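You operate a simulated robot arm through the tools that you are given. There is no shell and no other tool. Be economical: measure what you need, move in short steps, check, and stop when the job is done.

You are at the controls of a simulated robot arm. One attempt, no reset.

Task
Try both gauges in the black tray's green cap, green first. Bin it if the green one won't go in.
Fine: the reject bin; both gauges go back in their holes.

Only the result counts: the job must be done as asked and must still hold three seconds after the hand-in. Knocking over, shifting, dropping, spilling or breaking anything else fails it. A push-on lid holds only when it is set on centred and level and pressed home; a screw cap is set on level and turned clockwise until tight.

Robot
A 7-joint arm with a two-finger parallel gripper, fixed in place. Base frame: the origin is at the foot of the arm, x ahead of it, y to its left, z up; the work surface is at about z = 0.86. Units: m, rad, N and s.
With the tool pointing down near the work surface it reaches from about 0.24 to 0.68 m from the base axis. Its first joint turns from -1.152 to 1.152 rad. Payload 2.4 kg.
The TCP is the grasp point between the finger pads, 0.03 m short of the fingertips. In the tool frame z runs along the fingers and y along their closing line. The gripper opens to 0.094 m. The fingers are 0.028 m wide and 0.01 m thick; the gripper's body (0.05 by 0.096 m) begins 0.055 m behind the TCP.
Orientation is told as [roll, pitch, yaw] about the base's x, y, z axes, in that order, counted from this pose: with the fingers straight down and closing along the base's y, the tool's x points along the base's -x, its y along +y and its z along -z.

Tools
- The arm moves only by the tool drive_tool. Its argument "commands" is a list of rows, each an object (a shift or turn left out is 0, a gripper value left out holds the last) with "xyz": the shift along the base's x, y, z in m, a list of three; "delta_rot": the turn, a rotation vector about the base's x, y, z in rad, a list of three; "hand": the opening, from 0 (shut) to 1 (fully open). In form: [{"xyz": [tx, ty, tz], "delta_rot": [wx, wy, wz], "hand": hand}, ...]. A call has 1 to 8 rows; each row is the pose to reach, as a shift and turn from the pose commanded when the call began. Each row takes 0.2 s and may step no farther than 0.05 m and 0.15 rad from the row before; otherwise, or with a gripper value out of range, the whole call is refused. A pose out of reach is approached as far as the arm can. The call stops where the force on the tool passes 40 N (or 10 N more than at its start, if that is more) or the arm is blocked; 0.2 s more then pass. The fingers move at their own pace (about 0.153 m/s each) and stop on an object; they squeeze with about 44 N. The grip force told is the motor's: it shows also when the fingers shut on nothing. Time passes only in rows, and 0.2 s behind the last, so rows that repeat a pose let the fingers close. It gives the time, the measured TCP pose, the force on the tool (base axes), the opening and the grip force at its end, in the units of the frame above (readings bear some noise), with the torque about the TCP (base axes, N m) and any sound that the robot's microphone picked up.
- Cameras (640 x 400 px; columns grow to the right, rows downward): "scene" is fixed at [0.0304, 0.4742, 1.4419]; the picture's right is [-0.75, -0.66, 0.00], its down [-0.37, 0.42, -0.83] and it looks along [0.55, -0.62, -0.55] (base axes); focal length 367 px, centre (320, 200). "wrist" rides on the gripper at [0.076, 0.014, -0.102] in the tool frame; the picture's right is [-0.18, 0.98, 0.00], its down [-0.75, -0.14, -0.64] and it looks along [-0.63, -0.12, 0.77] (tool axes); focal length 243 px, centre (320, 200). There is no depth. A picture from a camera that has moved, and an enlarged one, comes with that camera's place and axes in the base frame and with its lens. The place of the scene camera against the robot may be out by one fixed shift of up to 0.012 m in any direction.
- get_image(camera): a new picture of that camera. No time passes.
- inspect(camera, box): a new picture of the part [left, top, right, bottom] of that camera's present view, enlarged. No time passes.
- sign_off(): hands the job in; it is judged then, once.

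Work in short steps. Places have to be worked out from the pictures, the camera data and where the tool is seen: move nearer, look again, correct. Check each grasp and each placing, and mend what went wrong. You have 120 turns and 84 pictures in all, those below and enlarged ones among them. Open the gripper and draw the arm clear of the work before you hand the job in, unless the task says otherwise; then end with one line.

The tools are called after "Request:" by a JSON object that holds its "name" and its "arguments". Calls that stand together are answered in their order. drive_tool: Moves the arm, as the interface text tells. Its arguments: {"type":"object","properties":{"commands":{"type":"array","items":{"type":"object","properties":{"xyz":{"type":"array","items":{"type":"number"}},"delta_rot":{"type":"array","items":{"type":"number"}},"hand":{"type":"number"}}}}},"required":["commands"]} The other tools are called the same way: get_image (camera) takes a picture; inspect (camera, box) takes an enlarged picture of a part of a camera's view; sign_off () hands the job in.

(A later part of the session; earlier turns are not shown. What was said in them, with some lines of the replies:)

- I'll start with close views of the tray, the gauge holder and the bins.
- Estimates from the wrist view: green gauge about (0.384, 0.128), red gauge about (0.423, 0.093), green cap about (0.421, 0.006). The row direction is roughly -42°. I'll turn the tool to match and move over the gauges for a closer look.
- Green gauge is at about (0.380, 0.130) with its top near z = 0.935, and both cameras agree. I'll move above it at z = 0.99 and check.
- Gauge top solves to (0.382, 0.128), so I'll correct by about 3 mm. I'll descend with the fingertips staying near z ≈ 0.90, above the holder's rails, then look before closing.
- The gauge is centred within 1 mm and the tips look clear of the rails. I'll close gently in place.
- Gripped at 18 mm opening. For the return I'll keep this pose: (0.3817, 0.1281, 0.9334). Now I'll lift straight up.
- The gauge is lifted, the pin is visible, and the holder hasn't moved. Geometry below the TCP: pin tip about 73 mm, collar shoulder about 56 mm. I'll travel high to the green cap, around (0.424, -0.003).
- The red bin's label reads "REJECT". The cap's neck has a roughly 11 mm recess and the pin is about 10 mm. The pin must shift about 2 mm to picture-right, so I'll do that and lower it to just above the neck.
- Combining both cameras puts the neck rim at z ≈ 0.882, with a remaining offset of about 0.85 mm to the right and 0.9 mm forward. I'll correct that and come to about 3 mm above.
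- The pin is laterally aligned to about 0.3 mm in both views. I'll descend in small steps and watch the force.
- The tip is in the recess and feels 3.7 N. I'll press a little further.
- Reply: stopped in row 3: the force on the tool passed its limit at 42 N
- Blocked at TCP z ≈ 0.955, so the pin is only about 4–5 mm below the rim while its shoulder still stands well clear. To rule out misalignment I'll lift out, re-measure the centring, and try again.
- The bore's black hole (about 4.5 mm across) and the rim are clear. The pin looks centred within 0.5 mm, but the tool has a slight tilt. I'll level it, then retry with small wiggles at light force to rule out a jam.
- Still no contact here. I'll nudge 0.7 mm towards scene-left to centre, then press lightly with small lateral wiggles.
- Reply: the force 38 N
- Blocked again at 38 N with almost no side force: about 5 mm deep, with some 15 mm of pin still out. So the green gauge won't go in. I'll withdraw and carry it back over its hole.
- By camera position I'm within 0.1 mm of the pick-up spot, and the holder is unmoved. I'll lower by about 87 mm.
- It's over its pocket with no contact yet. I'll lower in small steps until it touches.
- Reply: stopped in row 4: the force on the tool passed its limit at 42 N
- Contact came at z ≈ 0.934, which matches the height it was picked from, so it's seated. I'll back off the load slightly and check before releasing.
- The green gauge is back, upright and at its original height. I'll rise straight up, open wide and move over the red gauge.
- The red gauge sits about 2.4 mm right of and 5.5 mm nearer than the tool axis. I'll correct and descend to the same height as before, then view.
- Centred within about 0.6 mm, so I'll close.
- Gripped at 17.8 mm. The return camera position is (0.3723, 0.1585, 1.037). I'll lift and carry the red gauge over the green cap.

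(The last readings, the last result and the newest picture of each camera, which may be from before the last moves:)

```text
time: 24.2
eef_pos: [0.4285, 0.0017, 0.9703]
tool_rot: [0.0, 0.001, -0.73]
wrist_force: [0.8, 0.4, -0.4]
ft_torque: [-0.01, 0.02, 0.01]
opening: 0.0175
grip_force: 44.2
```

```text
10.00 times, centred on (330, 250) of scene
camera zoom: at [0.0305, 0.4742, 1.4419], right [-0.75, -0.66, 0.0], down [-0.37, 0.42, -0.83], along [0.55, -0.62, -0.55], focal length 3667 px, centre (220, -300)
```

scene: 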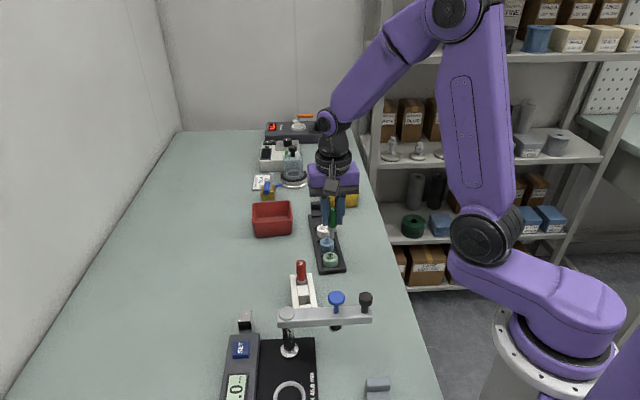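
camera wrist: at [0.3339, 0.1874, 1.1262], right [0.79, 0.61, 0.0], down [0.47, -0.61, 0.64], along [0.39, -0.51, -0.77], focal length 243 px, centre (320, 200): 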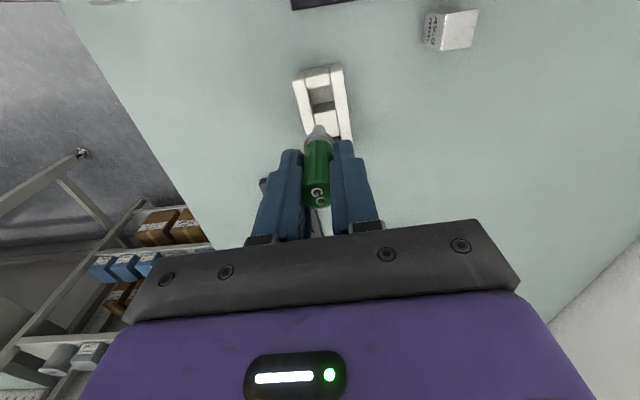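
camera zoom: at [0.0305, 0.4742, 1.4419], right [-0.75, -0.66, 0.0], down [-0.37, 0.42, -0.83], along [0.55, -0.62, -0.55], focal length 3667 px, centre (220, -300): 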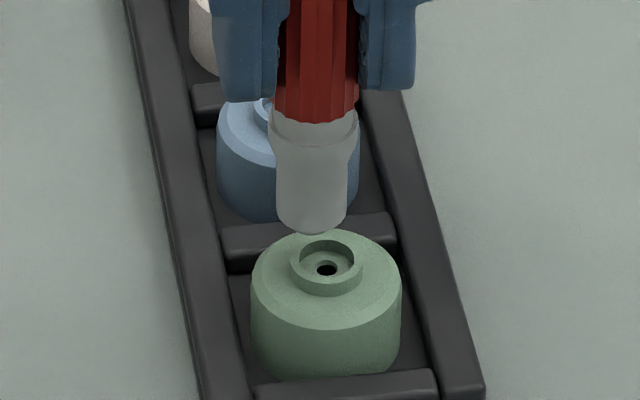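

The red pin is much thicker (about 16 mm) than the neck's inner edge (about 12.8 mm). Before testing it, I'll take a careful close look at the bore, since what stopped the green pin matters.

Request:
{"name": "inspect", "arguments": {"camera": "scene", "box": [318, 246, 348, 264]}}

Request:
{"name": "inspect", "arguments": {"camera": "wrist", "box": [300, 105, 330, 125]}}

```text
16.00 times, centred on (333, 255) of scene
camera zoom: at [0.0305, 0.4742, 1.4419], right [-0.75, -0.66, 0.0], down [-0.37, 0.42, -0.83], along [0.55, -0.62, -0.55], focal length 5868 px, centre (112, -680)
```

zoom: 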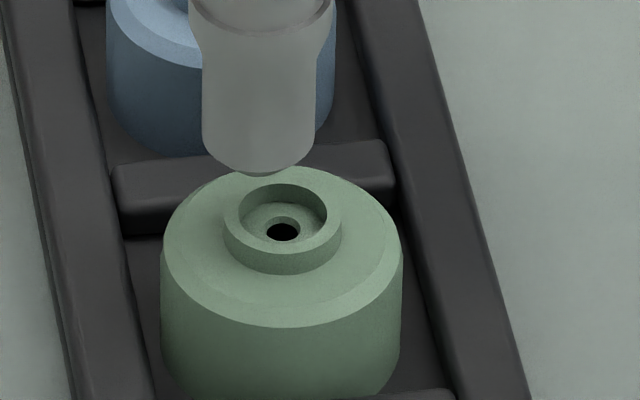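

```text
16.00 times, centred on (315, 115) of wrist
camera zoom: at [0.3808, 0.0599, 1.0732], right [0.79, 0.61, 0.0], down [0.47, -0.61, 0.64], along [0.39, -0.51, -0.77], focal length 3882 px, centre (400, 1560)
```

zoom: 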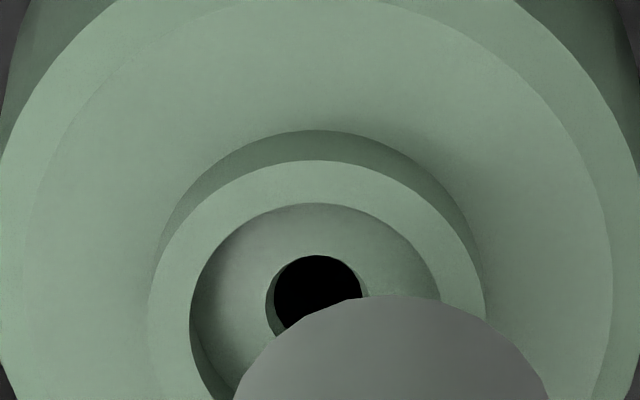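

The neck has a 12 mm counterbore about 3 mm deep, then steps down to a bore of only about 5 mm. That step is what stopped the 10 mm green pin. Now the red: I'll shift (-2.2, -2.8) mm, then lower slowly onto the cap.

Request:
{"name": "drive_tool", "arguments": {"commands": [{"xyz": [-0.0022, -0.0028, 0]}, {"xyz": [-0.0022, -0.0028, -0.006]}, {"xyz": [-0.0022, -0.0028, -0.01]}, {"xyz": [-0.0022, -0.0028, -0.012]}, {"xyz": [-0.0022, -0.0028, -0.0135]}, {"xyz": [-0.0022, -0.0028, -0.015]}]}}

Request:
{"name": "inspect", "arguments": {"camera": "scene", "box": [310, 230, 350, 270]}}

```text
time: 25.6
eef_pos: [0.427, -0.0025, 0.9562]
tool_rot: [0.003, 0.001, -0.728]
wrist_force: [-2.3, 0.1, 22.0]
ft_torque: [-0.05, 0.2, -0.02]
opening: 0.0177
grip_force: 43.8
```

```text
10.00 times, centred on (330, 250) of scene
camera zoom: at [0.0301, 0.4742, 1.4419], right [-0.75, -0.66, 0.0], down [-0.37, 0.42, -0.83], along [0.55, -0.62, -0.55], focal length 3667 px, centre (220, -300)
```

zoom: 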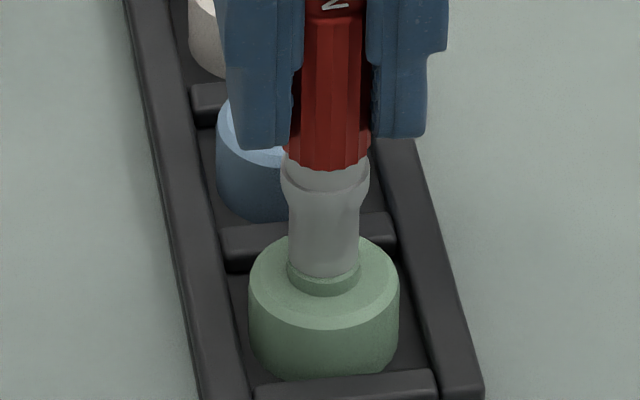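

The red gauge is blocked at the rim at 22 N, so both have been tried. I'll lift off, then compare the other caps' bores as a sanity check.

Request:
{"name": "drive_tool", "arguments": {"commands": [{"xyz": [0, 0, 0.02]}, {"xyz": [0, 0, 0.06]}, {"xyz": [-0.001, 0.025, 0.08]}, {"xyz": [-0.003, 0.06, 0.085]}, {"xyz": [-0.0055, 0.1033, 0.085]}, {"xyz": [-0.0055, 0.1033, 0.07]}, {"xyz": [-0.0055, 0.1033, 0.07]}]}}

Request:
{"name": "inspect", "arguments": {"camera": "scene", "box": [310, 220, 346, 268]}}

Request:
{"name": "get_image", "arguments": {"camera": "wrist"}}

```text
time: 27.2
eef_pos: [0.4225, 0.1019, 1.0246]
tool_rot: [-0.001, 0.001, -0.731]
wrist_force: [0.1, -0.7, -0.8]
ft_torque: [0.01, 0.01, -0.01]
opening: 0.0177
grip_force: 43.5
```

```text
8.33 times, centred on (328, 244) of scene
camera zoom: at [0.0304, 0.4742, 1.4419], right [-0.75, -0.66, 0.0], down [-0.37, 0.42, -0.83], along [0.55, -0.62, -0.55], focal length 3056 px, centre (253, -167)
```

zoom: 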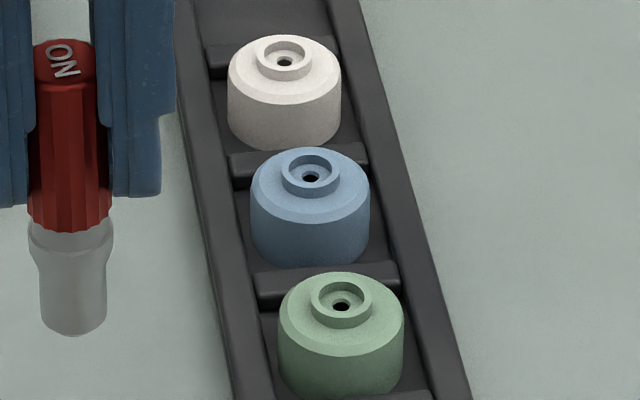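

```text
34 pictures are left
camera wrist: at [0.3746, 0.1607, 1.1284], right [0.79, 0.61, 0.0], down [0.47, -0.61, 0.64], along [0.39, -0.51, -0.77], focal length 243 px, centre (320, 200)
```

wrist: 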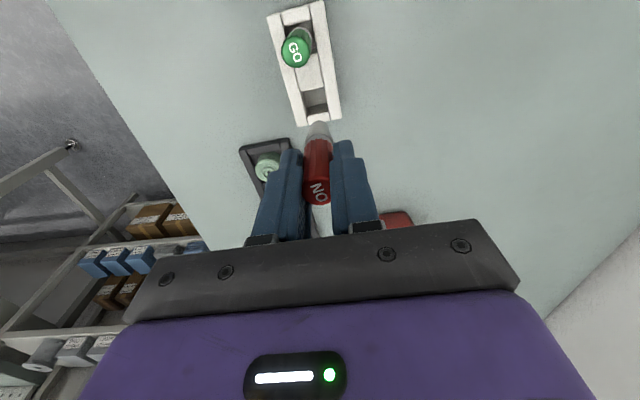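

All three caps look alike from outside. First the red gauge goes back: by camera position I need (-2.3, -2.2) mm, then down about 90 mm to its recorded pose.

Request:
{"name": "drive_tool", "arguments": {"commands": [{"xyz": [-0.0023, -0.0022, -0.01]}, {"xyz": [-0.0023, -0.0022, -0.05]}, {"xyz": [-0.0023, -0.0022, -0.075]}, {"xyz": [-0.0023, -0.0022, -0.084]}, {"xyz": [-0.0023, -0.0022, -0.0885]}, {"xyz": [-0.0023, -0.0022, -0.0895]}, {"xyz": [-0.0023, -0.0022, -0.0905]}]}}

Request:
{"name": "inspect", "arguments": {"camera": "wrist", "box": [220, 90, 420, 230]}}

```text
time: 28.6
eef_pos: [0.4188, 0.097, 0.936]
tool_rot: [0.002, 0.002, -0.732]
wrist_force: [-3.6, -0.3, 11.7]
ft_torque: [-0.04, 0.28, 0.01]
opening: 0.0178
grip_force: 43.9
stopped in row 7: the force on the tool passed its limit at 42 N (the readings are from after the stop); the commanded pose is now the measured one
```

```text
2.86 times, centred on (320, 160) of wrist
camera zoom: at [0.3711, 0.1574, 1.0403], right [0.79, 0.61, 0.0], down [0.47, -0.61, 0.64], along [0.39, -0.51, -0.77], focal length 693 px, centre (320, 314)
```

zoom: 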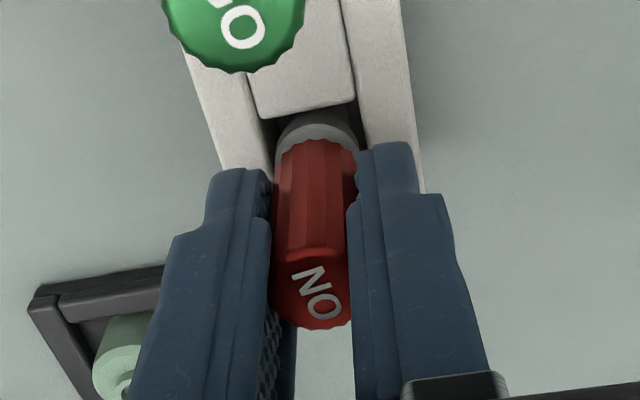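

It stopped 3 mm higher by the gripper, but the collar sits in the pocket as before; the gauge seems to have slid about 3 mm down in the grip. I'll unload, open slightly and verify.

Request:
{"name": "drive_tool", "arguments": {"commands": [{"xyz": [0, 0, 0.0005]}, {"xyz": [0, 0, 0.0005], "hand": 0.25}, {"xyz": [0, 0, 0.0005], "hand": 0.3}, {"xyz": [0, 0, 0.0005], "hand": 0.3}]}}

Request:
{"name": "inspect", "arguments": {"camera": "scene", "box": [270, 250, 360, 310]}}

Request:
{"name": "inspect", "arguments": {"camera": "wrist", "box": [220, 90, 420, 230]}}

```text
time: 29.6
eef_pos: [0.4197, 0.0977, 0.9374]
tool_rot: [0.001, 0.0, -0.731]
wrist_force: [0.3, 0.0, 0.1]
ft_torque: [-0.02, 0.02, 0.01]
opening: 0.0285
grip_force: 0.0
```

```text
6.67 times, centred on (315, 280) of scene
camera zoom: at [0.0304, 0.4742, 1.4419], right [-0.75, -0.66, 0.0], down [-0.37, 0.42, -0.83], along [0.55, -0.62, -0.55], focal length 2445 px, centre (353, -333)
```

zoom: 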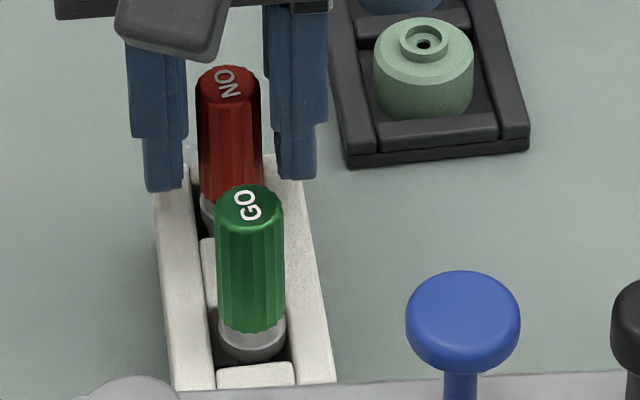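

```text
2.86 times, centred on (320, 160) of wrist
camera zoom: at [0.3715, 0.1572, 1.0401], right [0.79, 0.61, 0.0], down [0.47, -0.61, 0.64], along [0.39, -0.51, -0.77], focal length 693 px, centre (320, 314)
```

zoom: 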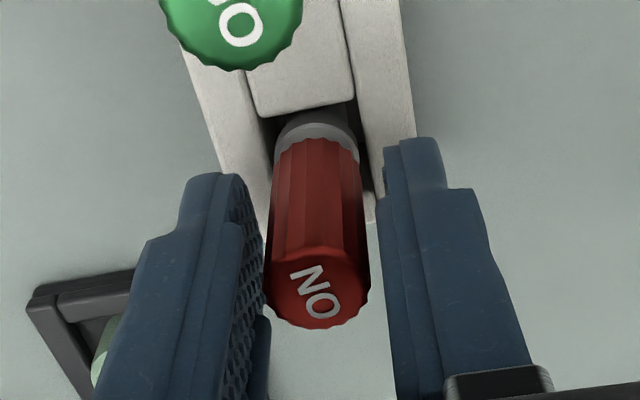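

Both gauges are back in their pockets, upright and at original height. Verdict: green didn't go in, so the cap goes to the REJECT (red) bin at about (0.618, -0.007). I'll rise, open and move over the green cap.

Request:
{"name": "drive_tool", "arguments": {"commands": [{"xyz": [0, 0, 0.025]}, {"xyz": [0, 0, 0.065], "hand": 1.0}, {"xyz": [0.002, -0.035, 0.065], "hand": 1.0}, {"xyz": [0.005, -0.075, 0.065], "hand": 1.0}, {"xyz": [0.0071, -0.1001, 0.06], "hand": 1.0}, {"xyz": [0.0071, -0.1001, 0.03], "hand": 1.0}, {"xyz": [0.0071, -0.1001, 0.02], "hand": 1.0}]}}

Request:
{"name": "get_image", "arguments": {"camera": "wrist"}}

Request:
{"name": "inspect", "arguments": {"camera": "scene", "box": [270, 220, 370, 290]}}

```text
time: 31.2
eef_pos: [0.4262, -0.0019, 0.9564]
tool_rot: [0.003, 0.001, -0.732]
wrist_force: [-0.1, -0.6, 0.1]
ft_torque: [-0.02, -0.01, -0.01]
opening: 0.094
grip_force: 0.0
```

```text
30 pictures are left
camera wrist: at [0.3784, 0.0572, 1.0596], right [0.79, 0.61, 0.0], down [0.47, -0.61, 0.64], along [0.39, -0.51, -0.77], focal length 243 px, centre (320, 200)
```

wrist: 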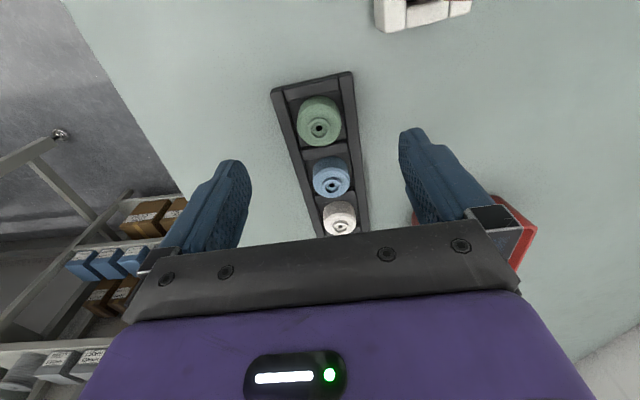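

```text
5.71 times, centred on (320, 255) of scene
camera zoom: at [0.0304, 0.4742, 1.4419], right [-0.75, -0.66, 0.0], down [-0.37, 0.42, -0.83], along [0.55, -0.62, -0.55], focal length 2096 px, centre (320, -114)
```

zoom: 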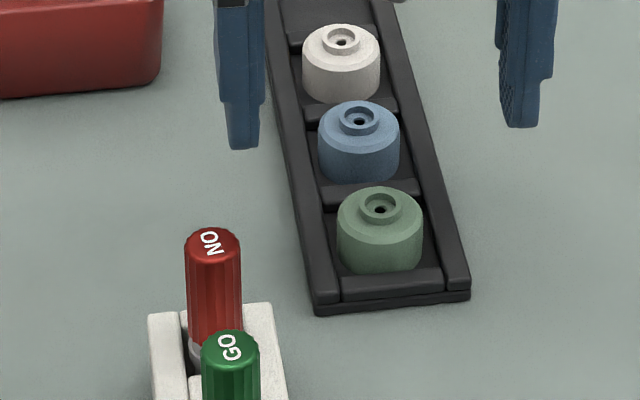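

The cap is centred under the tool. I'll narrow the opening to about 54 mm so the fingers come down over the rails either side of the cap, descending carefully.

Request:
{"name": "drive_tool", "arguments": {"commands": [{"hand": 0.58}, {"xyz": [0, 0, -0.015], "hand": 0.58}, {"xyz": [0, 0, -0.035]}, {"xyz": [0, 0, -0.047]}, {"xyz": [0, 0, -0.051]}, {"xyz": [0, 0, -0.053]}]}}

Request:
{"name": "inspect", "arguments": {"camera": "wrist", "box": [220, 90, 420, 230]}}

Request:
{"name": "inspect", "arguments": {"camera": "scene", "box": [295, 220, 365, 280]}}

```text
time: 32.6
eef_pos: [0.4258, -0.0024, 0.904]
tool_rot: [0.001, 0.0, -0.729]
wrist_force: [0.4, -0.8, -0.7]
ft_torque: [0.01, 0.04, 0.01]
opening: 0.0544
grip_force: 0.0
```

```text
2.86 times, centred on (320, 160) of wrist
camera zoom: at [0.3784, 0.0577, 1.0077], right [0.79, 0.61, 0.0], down [0.47, -0.61, 0.64], along [0.39, -0.51, -0.77], focal length 693 px, centre (320, 314)
```

zoom: 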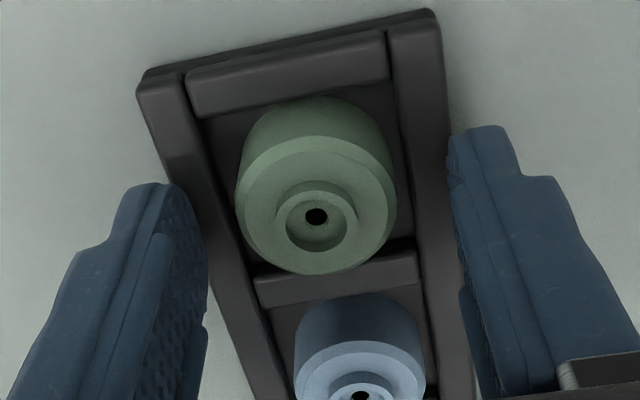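

```text
6.67 times, centred on (330, 250) of scene
camera zoom: at [0.0304, 0.4742, 1.4419], right [-0.75, -0.66, 0.0], down [-0.37, 0.42, -0.83], along [0.55, -0.62, -0.55], focal length 2445 px, centre (253, -133)
```

zoom: 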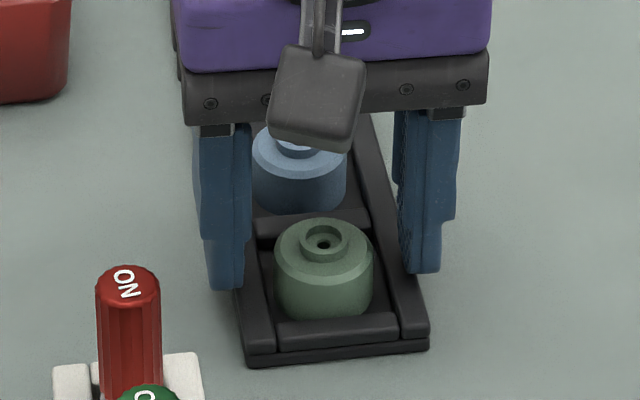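

No contact yet with the tips around z 0.875. I'll probe lower in 1 mm steps to get more grip on the body.

Request:
{"name": "drive_tool", "arguments": {"commands": [{"xyz": [0, 0, -0.001]}, {"xyz": [0, 0, -0.002]}, {"xyz": [0, 0, -0.003]}, {"xyz": [0, 0, -0.003]}]}}

```text
time: 33.5
eef_pos: [0.4279, -0.0023, 0.9021]
tool_rot: [0.001, 0.001, -0.731]
wrist_force: [-2.5, 0.2, 13.3]
ft_torque: [-0.3, 0.34, -0.07]
opening: 0.0553
grip_force: 0.3
stopped in row 4: the force on the tool passed its limit at 42 N (the readings are from after the stop); the commanded pose is now the measured one
```

Touched the rails at about TCP 0.903. I'll lift 1.3 mm to clear them and close on the cap's body.

Request:
{"name": "drive_tool", "arguments": {"commands": [{"xyz": [0, 0, 0.0013]}, {"xyz": [0, 0, 0.0013]}, {"xyz": [0, 0, 0.0013], "hand": 0.42}, {"xyz": [0, 0, 0.0013], "hand": 0.34}, {"xyz": [0, 0, 0.0013], "hand": 0.25}, {"xyz": [0, 0, 0.0013], "hand": 0.0}, {"xyz": [0, 0, 0.0013], "hand": 0.0}]}}

Request:
{"name": "inspect", "arguments": {"camera": "wrist", "box": [220, 90, 420, 230]}}

Request:
{"name": "inspect", "arguments": {"camera": "scene", "box": [295, 220, 365, 280]}}

```text
time: 35.1
eef_pos: [0.4264, -0.0014, 0.9034]
tool_rot: [0.003, 0.0, -0.73]
wrist_force: [1.6, -0.1, -0.5]
ft_torque: [-0.01, 0.0, 0.03]
opening: 0.0319
grip_force: 9.9
```

```text
2.86 times, centred on (320, 160) of wrist
camera zoom: at [0.3794, 0.0583, 1.0067], right [0.79, 0.61, 0.0], down [0.47, -0.61, 0.64], along [0.39, -0.51, -0.77], focal length 693 px, centre (320, 314)
```

zoom: 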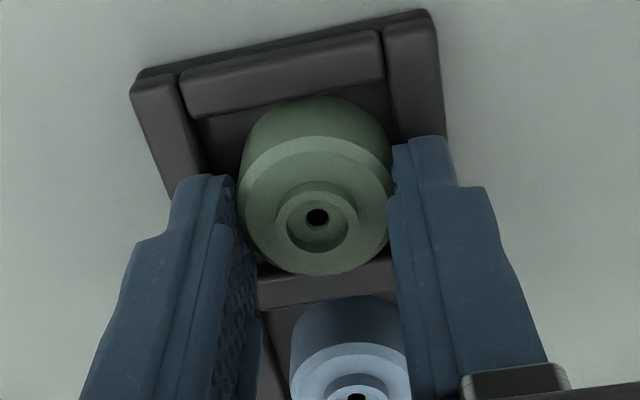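

```text
6.67 times, centred on (330, 250) of scene
camera zoom: at [0.0304, 0.4742, 1.4419], right [-0.75, -0.66, 0.0], down [-0.37, 0.42, -0.83], along [0.55, -0.62, -0.55], focal length 2445 px, centre (253, -133)
```

zoom: 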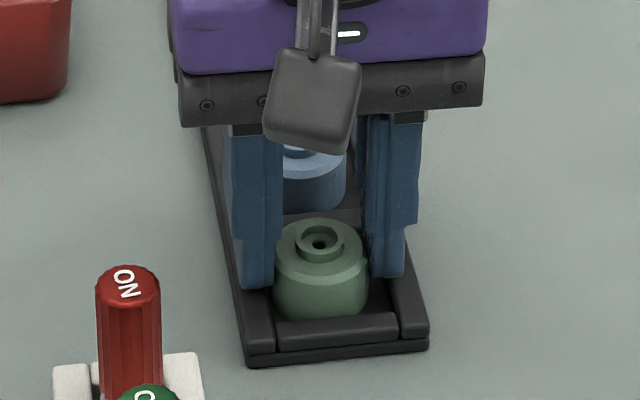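

Fingers are on the cap at 31.9 mm, with the grip still building. I'll hold, then lift a little to test.

Request:
{"name": "drive_tool", "arguments": {"commands": [{"hand": 0.0}, {"hand": 0.0}, {"xyz": [0, 0, 0.005]}, {"xyz": [0, 0, 0.015]}, {"xyz": [0, 0, 0.025]}]}}

Request:
{"name": "inspect", "arguments": {"camera": "scene", "box": [295, 210, 365, 270]}}

```text
time: 36.4
eef_pos: [0.4273, -0.0008, 0.9274]
tool_rot: [0.003, 0.001, -0.729]
wrist_force: [0.6, 0.2, 0.5]
ft_torque: [-0.01, 0.01, -0.01]
opening: 0.0318
grip_force: 10.6
```

```text
6.67 times, centred on (330, 240) of scene
camera zoom: at [0.0304, 0.4742, 1.4419], right [-0.75, -0.66, 0.0], down [-0.37, 0.42, -0.83], along [0.55, -0.62, -0.55], focal length 2445 px, centre (253, -67)
```

zoom: 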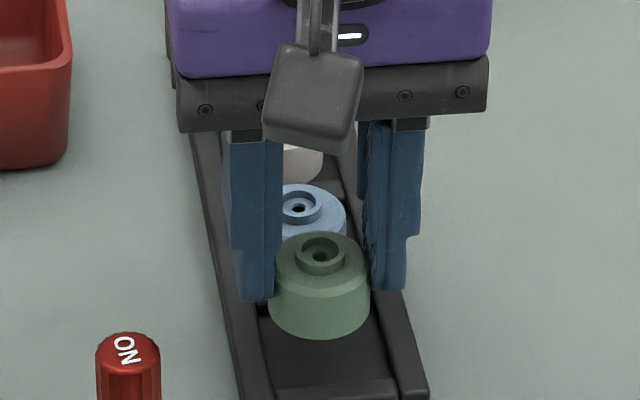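

The cap is held and lifted. I'll carry it up and over to the red bin in smooth steps.

Request:
{"name": "drive_tool", "arguments": {"commands": [{"xyz": [0, 0, 0.03]}, {"xyz": [0.0, 0, 0.06]}, {"xyz": [0.03, -0.001, 0.07]}, {"xyz": [0.065, -0.002, 0.07]}, {"xyz": [0.1, -0.003, 0.07]}, {"xyz": [0.135, -0.004, 0.07]}, {"xyz": [0.165, -0.005, 0.07]}, {"xyz": [0.1915, -0.006, 0.07]}]}}

Request:
{"name": "get_image", "arguments": {"camera": "wrist"}}

Request:
{"name": "inspect", "arguments": {"camera": "scene", "box": [220, 140, 380, 240]}}

```text
time: 38.1
eef_pos: [0.6188, -0.0084, 0.9986]
tool_rot: [0.002, -0.001, -0.731]
wrist_force: [-0.4, 0.3, -0.2]
ft_torque: [0.01, 0.0, -0.01]
opening: 0.0319
grip_force: 10.2
```

```text
23 pictures are left
camera wrist: at [0.5708, 0.0512, 1.1022], right [0.79, 0.61, 0.0], down [0.47, -0.61, 0.64], along [0.39, -0.51, -0.77], focal length 243 px, centre (320, 200)
```

wrist: 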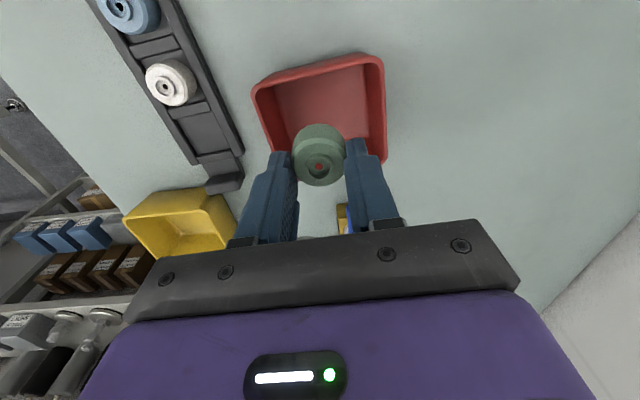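

```text
4.00 times, centred on (300, 190) of scene
camera zoom: at [0.0304, 0.4742, 1.4419], right [-0.75, -0.66, 0.0], down [-0.37, 0.42, -0.83], along [0.55, -0.62, -0.55], focal length 1467 px, centre (400, 240)
```

zoom: 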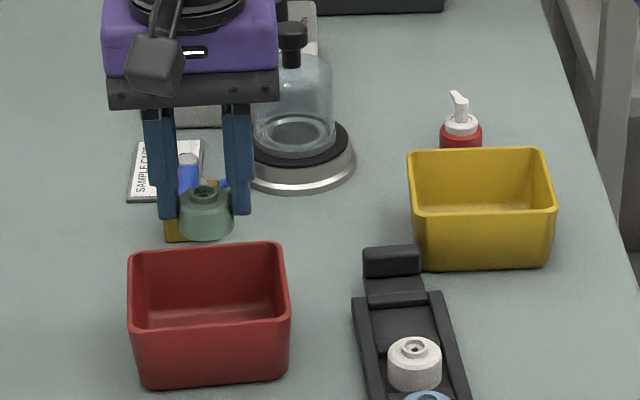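

The cap is centred over the red bin, and its narrow bore is see-through. I'll lower it inside to just above the floor.

Request:
{"name": "drive_tool", "arguments": {"commands": [{"xyz": [0.0, 0, -0.03]}, {"xyz": [0.0, 0, -0.055]}, {"xyz": [0.0, 0, -0.072]}, {"xyz": [0.0, 0, -0.08]}, {"xyz": [0.0, 0, -0.084]}]}}

Request:
{"name": "inspect", "arguments": {"camera": "scene", "box": [220, 160, 348, 240]}}

Request:
{"name": "inspect", "arguments": {"camera": "wrist", "box": [220, 90, 420, 230]}}

```text
time: 39.4
eef_pos: [0.6173, -0.0077, 0.915]
tool_rot: [0.003, 0.0, -0.731]
wrist_force: [-0.5, -0.2, 0.3]
ft_torque: [-0.01, 0.0, -0.03]
opening: 0.0318
grip_force: 10.1
```

```text
5.00 times, centred on (284, 200) of scene
camera zoom: at [0.0304, 0.4742, 1.4419], right [-0.75, -0.66, 0.0], down [-0.37, 0.42, -0.83], along [0.55, -0.62, -0.55], focal length 1834 px, centre (500, 200)
```

zoom: 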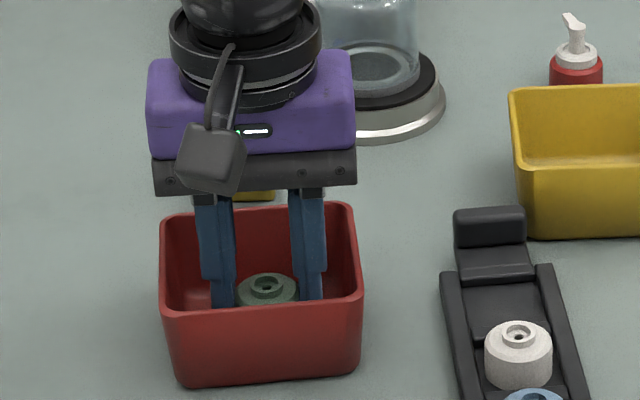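

```text
2.86 times, centred on (320, 160) of wrist
camera zoom: at [0.5701, 0.0521, 1.0184], right [0.79, 0.61, 0.0], down [0.47, -0.61, 0.64], along [0.39, -0.51, -0.77], focal length 693 px, centre (320, 314)
```

zoom: 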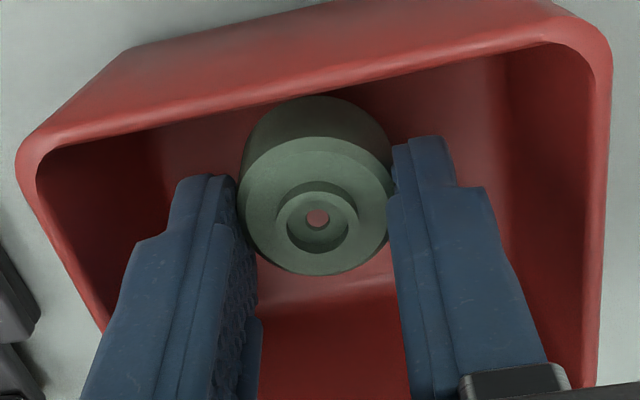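

The cap is well inside the bin with room around it. I'll lower a few mm more, guarded, then release with a modest opening and rise.

Request:
{"name": "drive_tool", "arguments": {"commands": [{"xyz": [0, 0, -0.002]}, {"xyz": [0, 0, -0.004]}, {"xyz": [0, 0, -0.005]}, {"xyz": [0, 0, -0.005]}]}}

Request:
{"name": "drive_tool", "arguments": {"commands": [{"hand": 0.45}, {"hand": 0.5}, {"hand": 0.5}, {"xyz": [0, 0, 0.03]}, {"xyz": [0, 0, 0.07]}, {"xyz": [0, 0, 0.11]}]}}

Request:
{"name": "get_image", "arguments": {"camera": "wrist"}}

```text
time: 40.4
eef_pos: [0.6184, -0.008, 0.9096]
tool_rot: [0.003, 0.001, -0.733]
wrist_force: [0.1, 0.7, 0.8]
ft_torque: [-0.04, 0.0, 0.03]
opening: 0.0316
grip_force: 10.2
```

```text
time: 41.8
eef_pos: [0.6169, -0.0072, 1.0202]
tool_rot: [0.004, 0.0, -0.73]
wrist_force: [0.8, 0.5, 0.0]
ft_torque: [0.0, 0.01, 0.02]
opening: 0.0468
grip_force: 0.0
```

```text
19 pictures are left
camera wrist: at [0.5692, 0.0516, 1.1235], right [0.79, 0.61, 0.0], down [0.47, -0.61, 0.64], along [0.39, -0.51, -0.77], focal length 243 px, centre (320, 200)
```

wrist: 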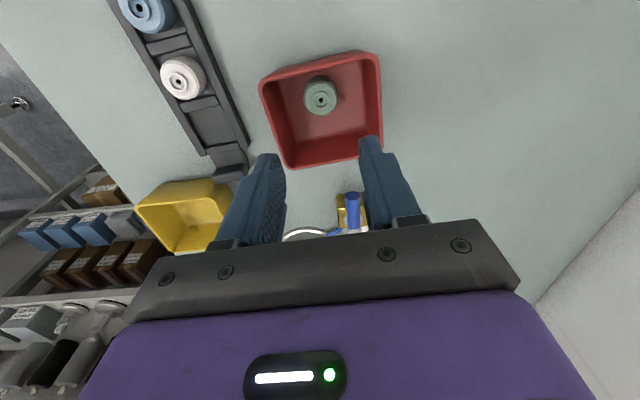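

The cap lies flat in the reject bin. I'll draw the arm up and clear, then check the gauges one last time.

Request:
{"name": "drive_tool", "arguments": {"commands": [{"xyz": [0, 0, 0.04], "hand": 1.0}, {"xyz": [-0.02, 0, 0.08]}, {"xyz": [-0.05, 0.02, 0.11]}, {"xyz": [-0.09, 0.04, 0.12]}, {"xyz": [-0.12, 0.06, 0.13]}]}}

Request:
{"name": "get_image", "arguments": {"camera": "scene"}}

Request:
{"name": "inspect", "arguments": {"camera": "scene", "box": [270, 250, 360, 310]}}

```text
time: 43.0
eef_pos: [0.4965, 0.0513, 1.1479]
tool_rot: [0.003, 0.001, -0.73]
wrist_force: [0.7, 0.0, 0.1]
ft_torque: [-0.02, 0.01, 0.01]
opening: 0.0941
grip_force: 0.0
```

```text
18 pictures are left
```

scene: 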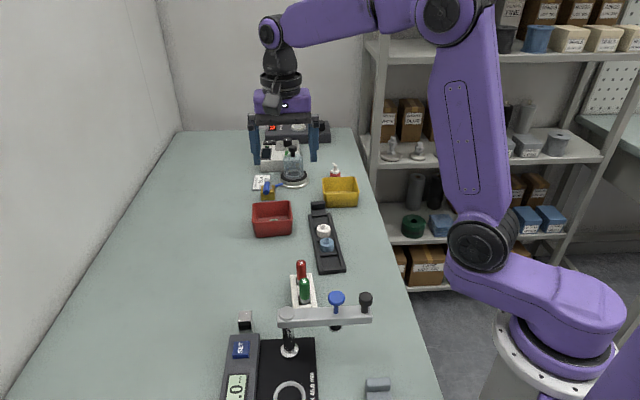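

```text
6.67 times, centred on (315, 280) of scene
camera zoom: at [0.0305, 0.4742, 1.4419], right [-0.75, -0.66, 0.0], down [-0.37, 0.42, -0.83], along [0.55, -0.62, -0.55], focal length 2445 px, centre (353, -333)
```

zoom: 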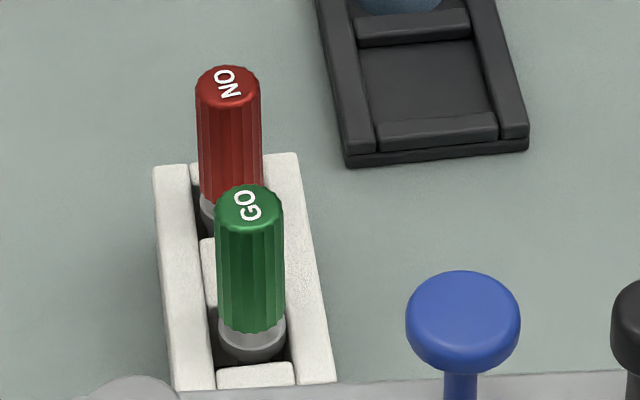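

Both gauges stand in their holder, the other caps and the tray haven't moved, the green cap is in the reject bin, and the arm is clear. Handing in.

Request:
{"name": "sign_off", "arguments": {}}

```text
The job is handed in.
```

I tried both gauges in the green cap; the green one stopped only a few mm in and the red one stopped at the rim, so I put the cap in the red REJECT bin and both gauges back in their holes. Gripping the green gauge turned its holder slightly, about 2–3 mm at one end.
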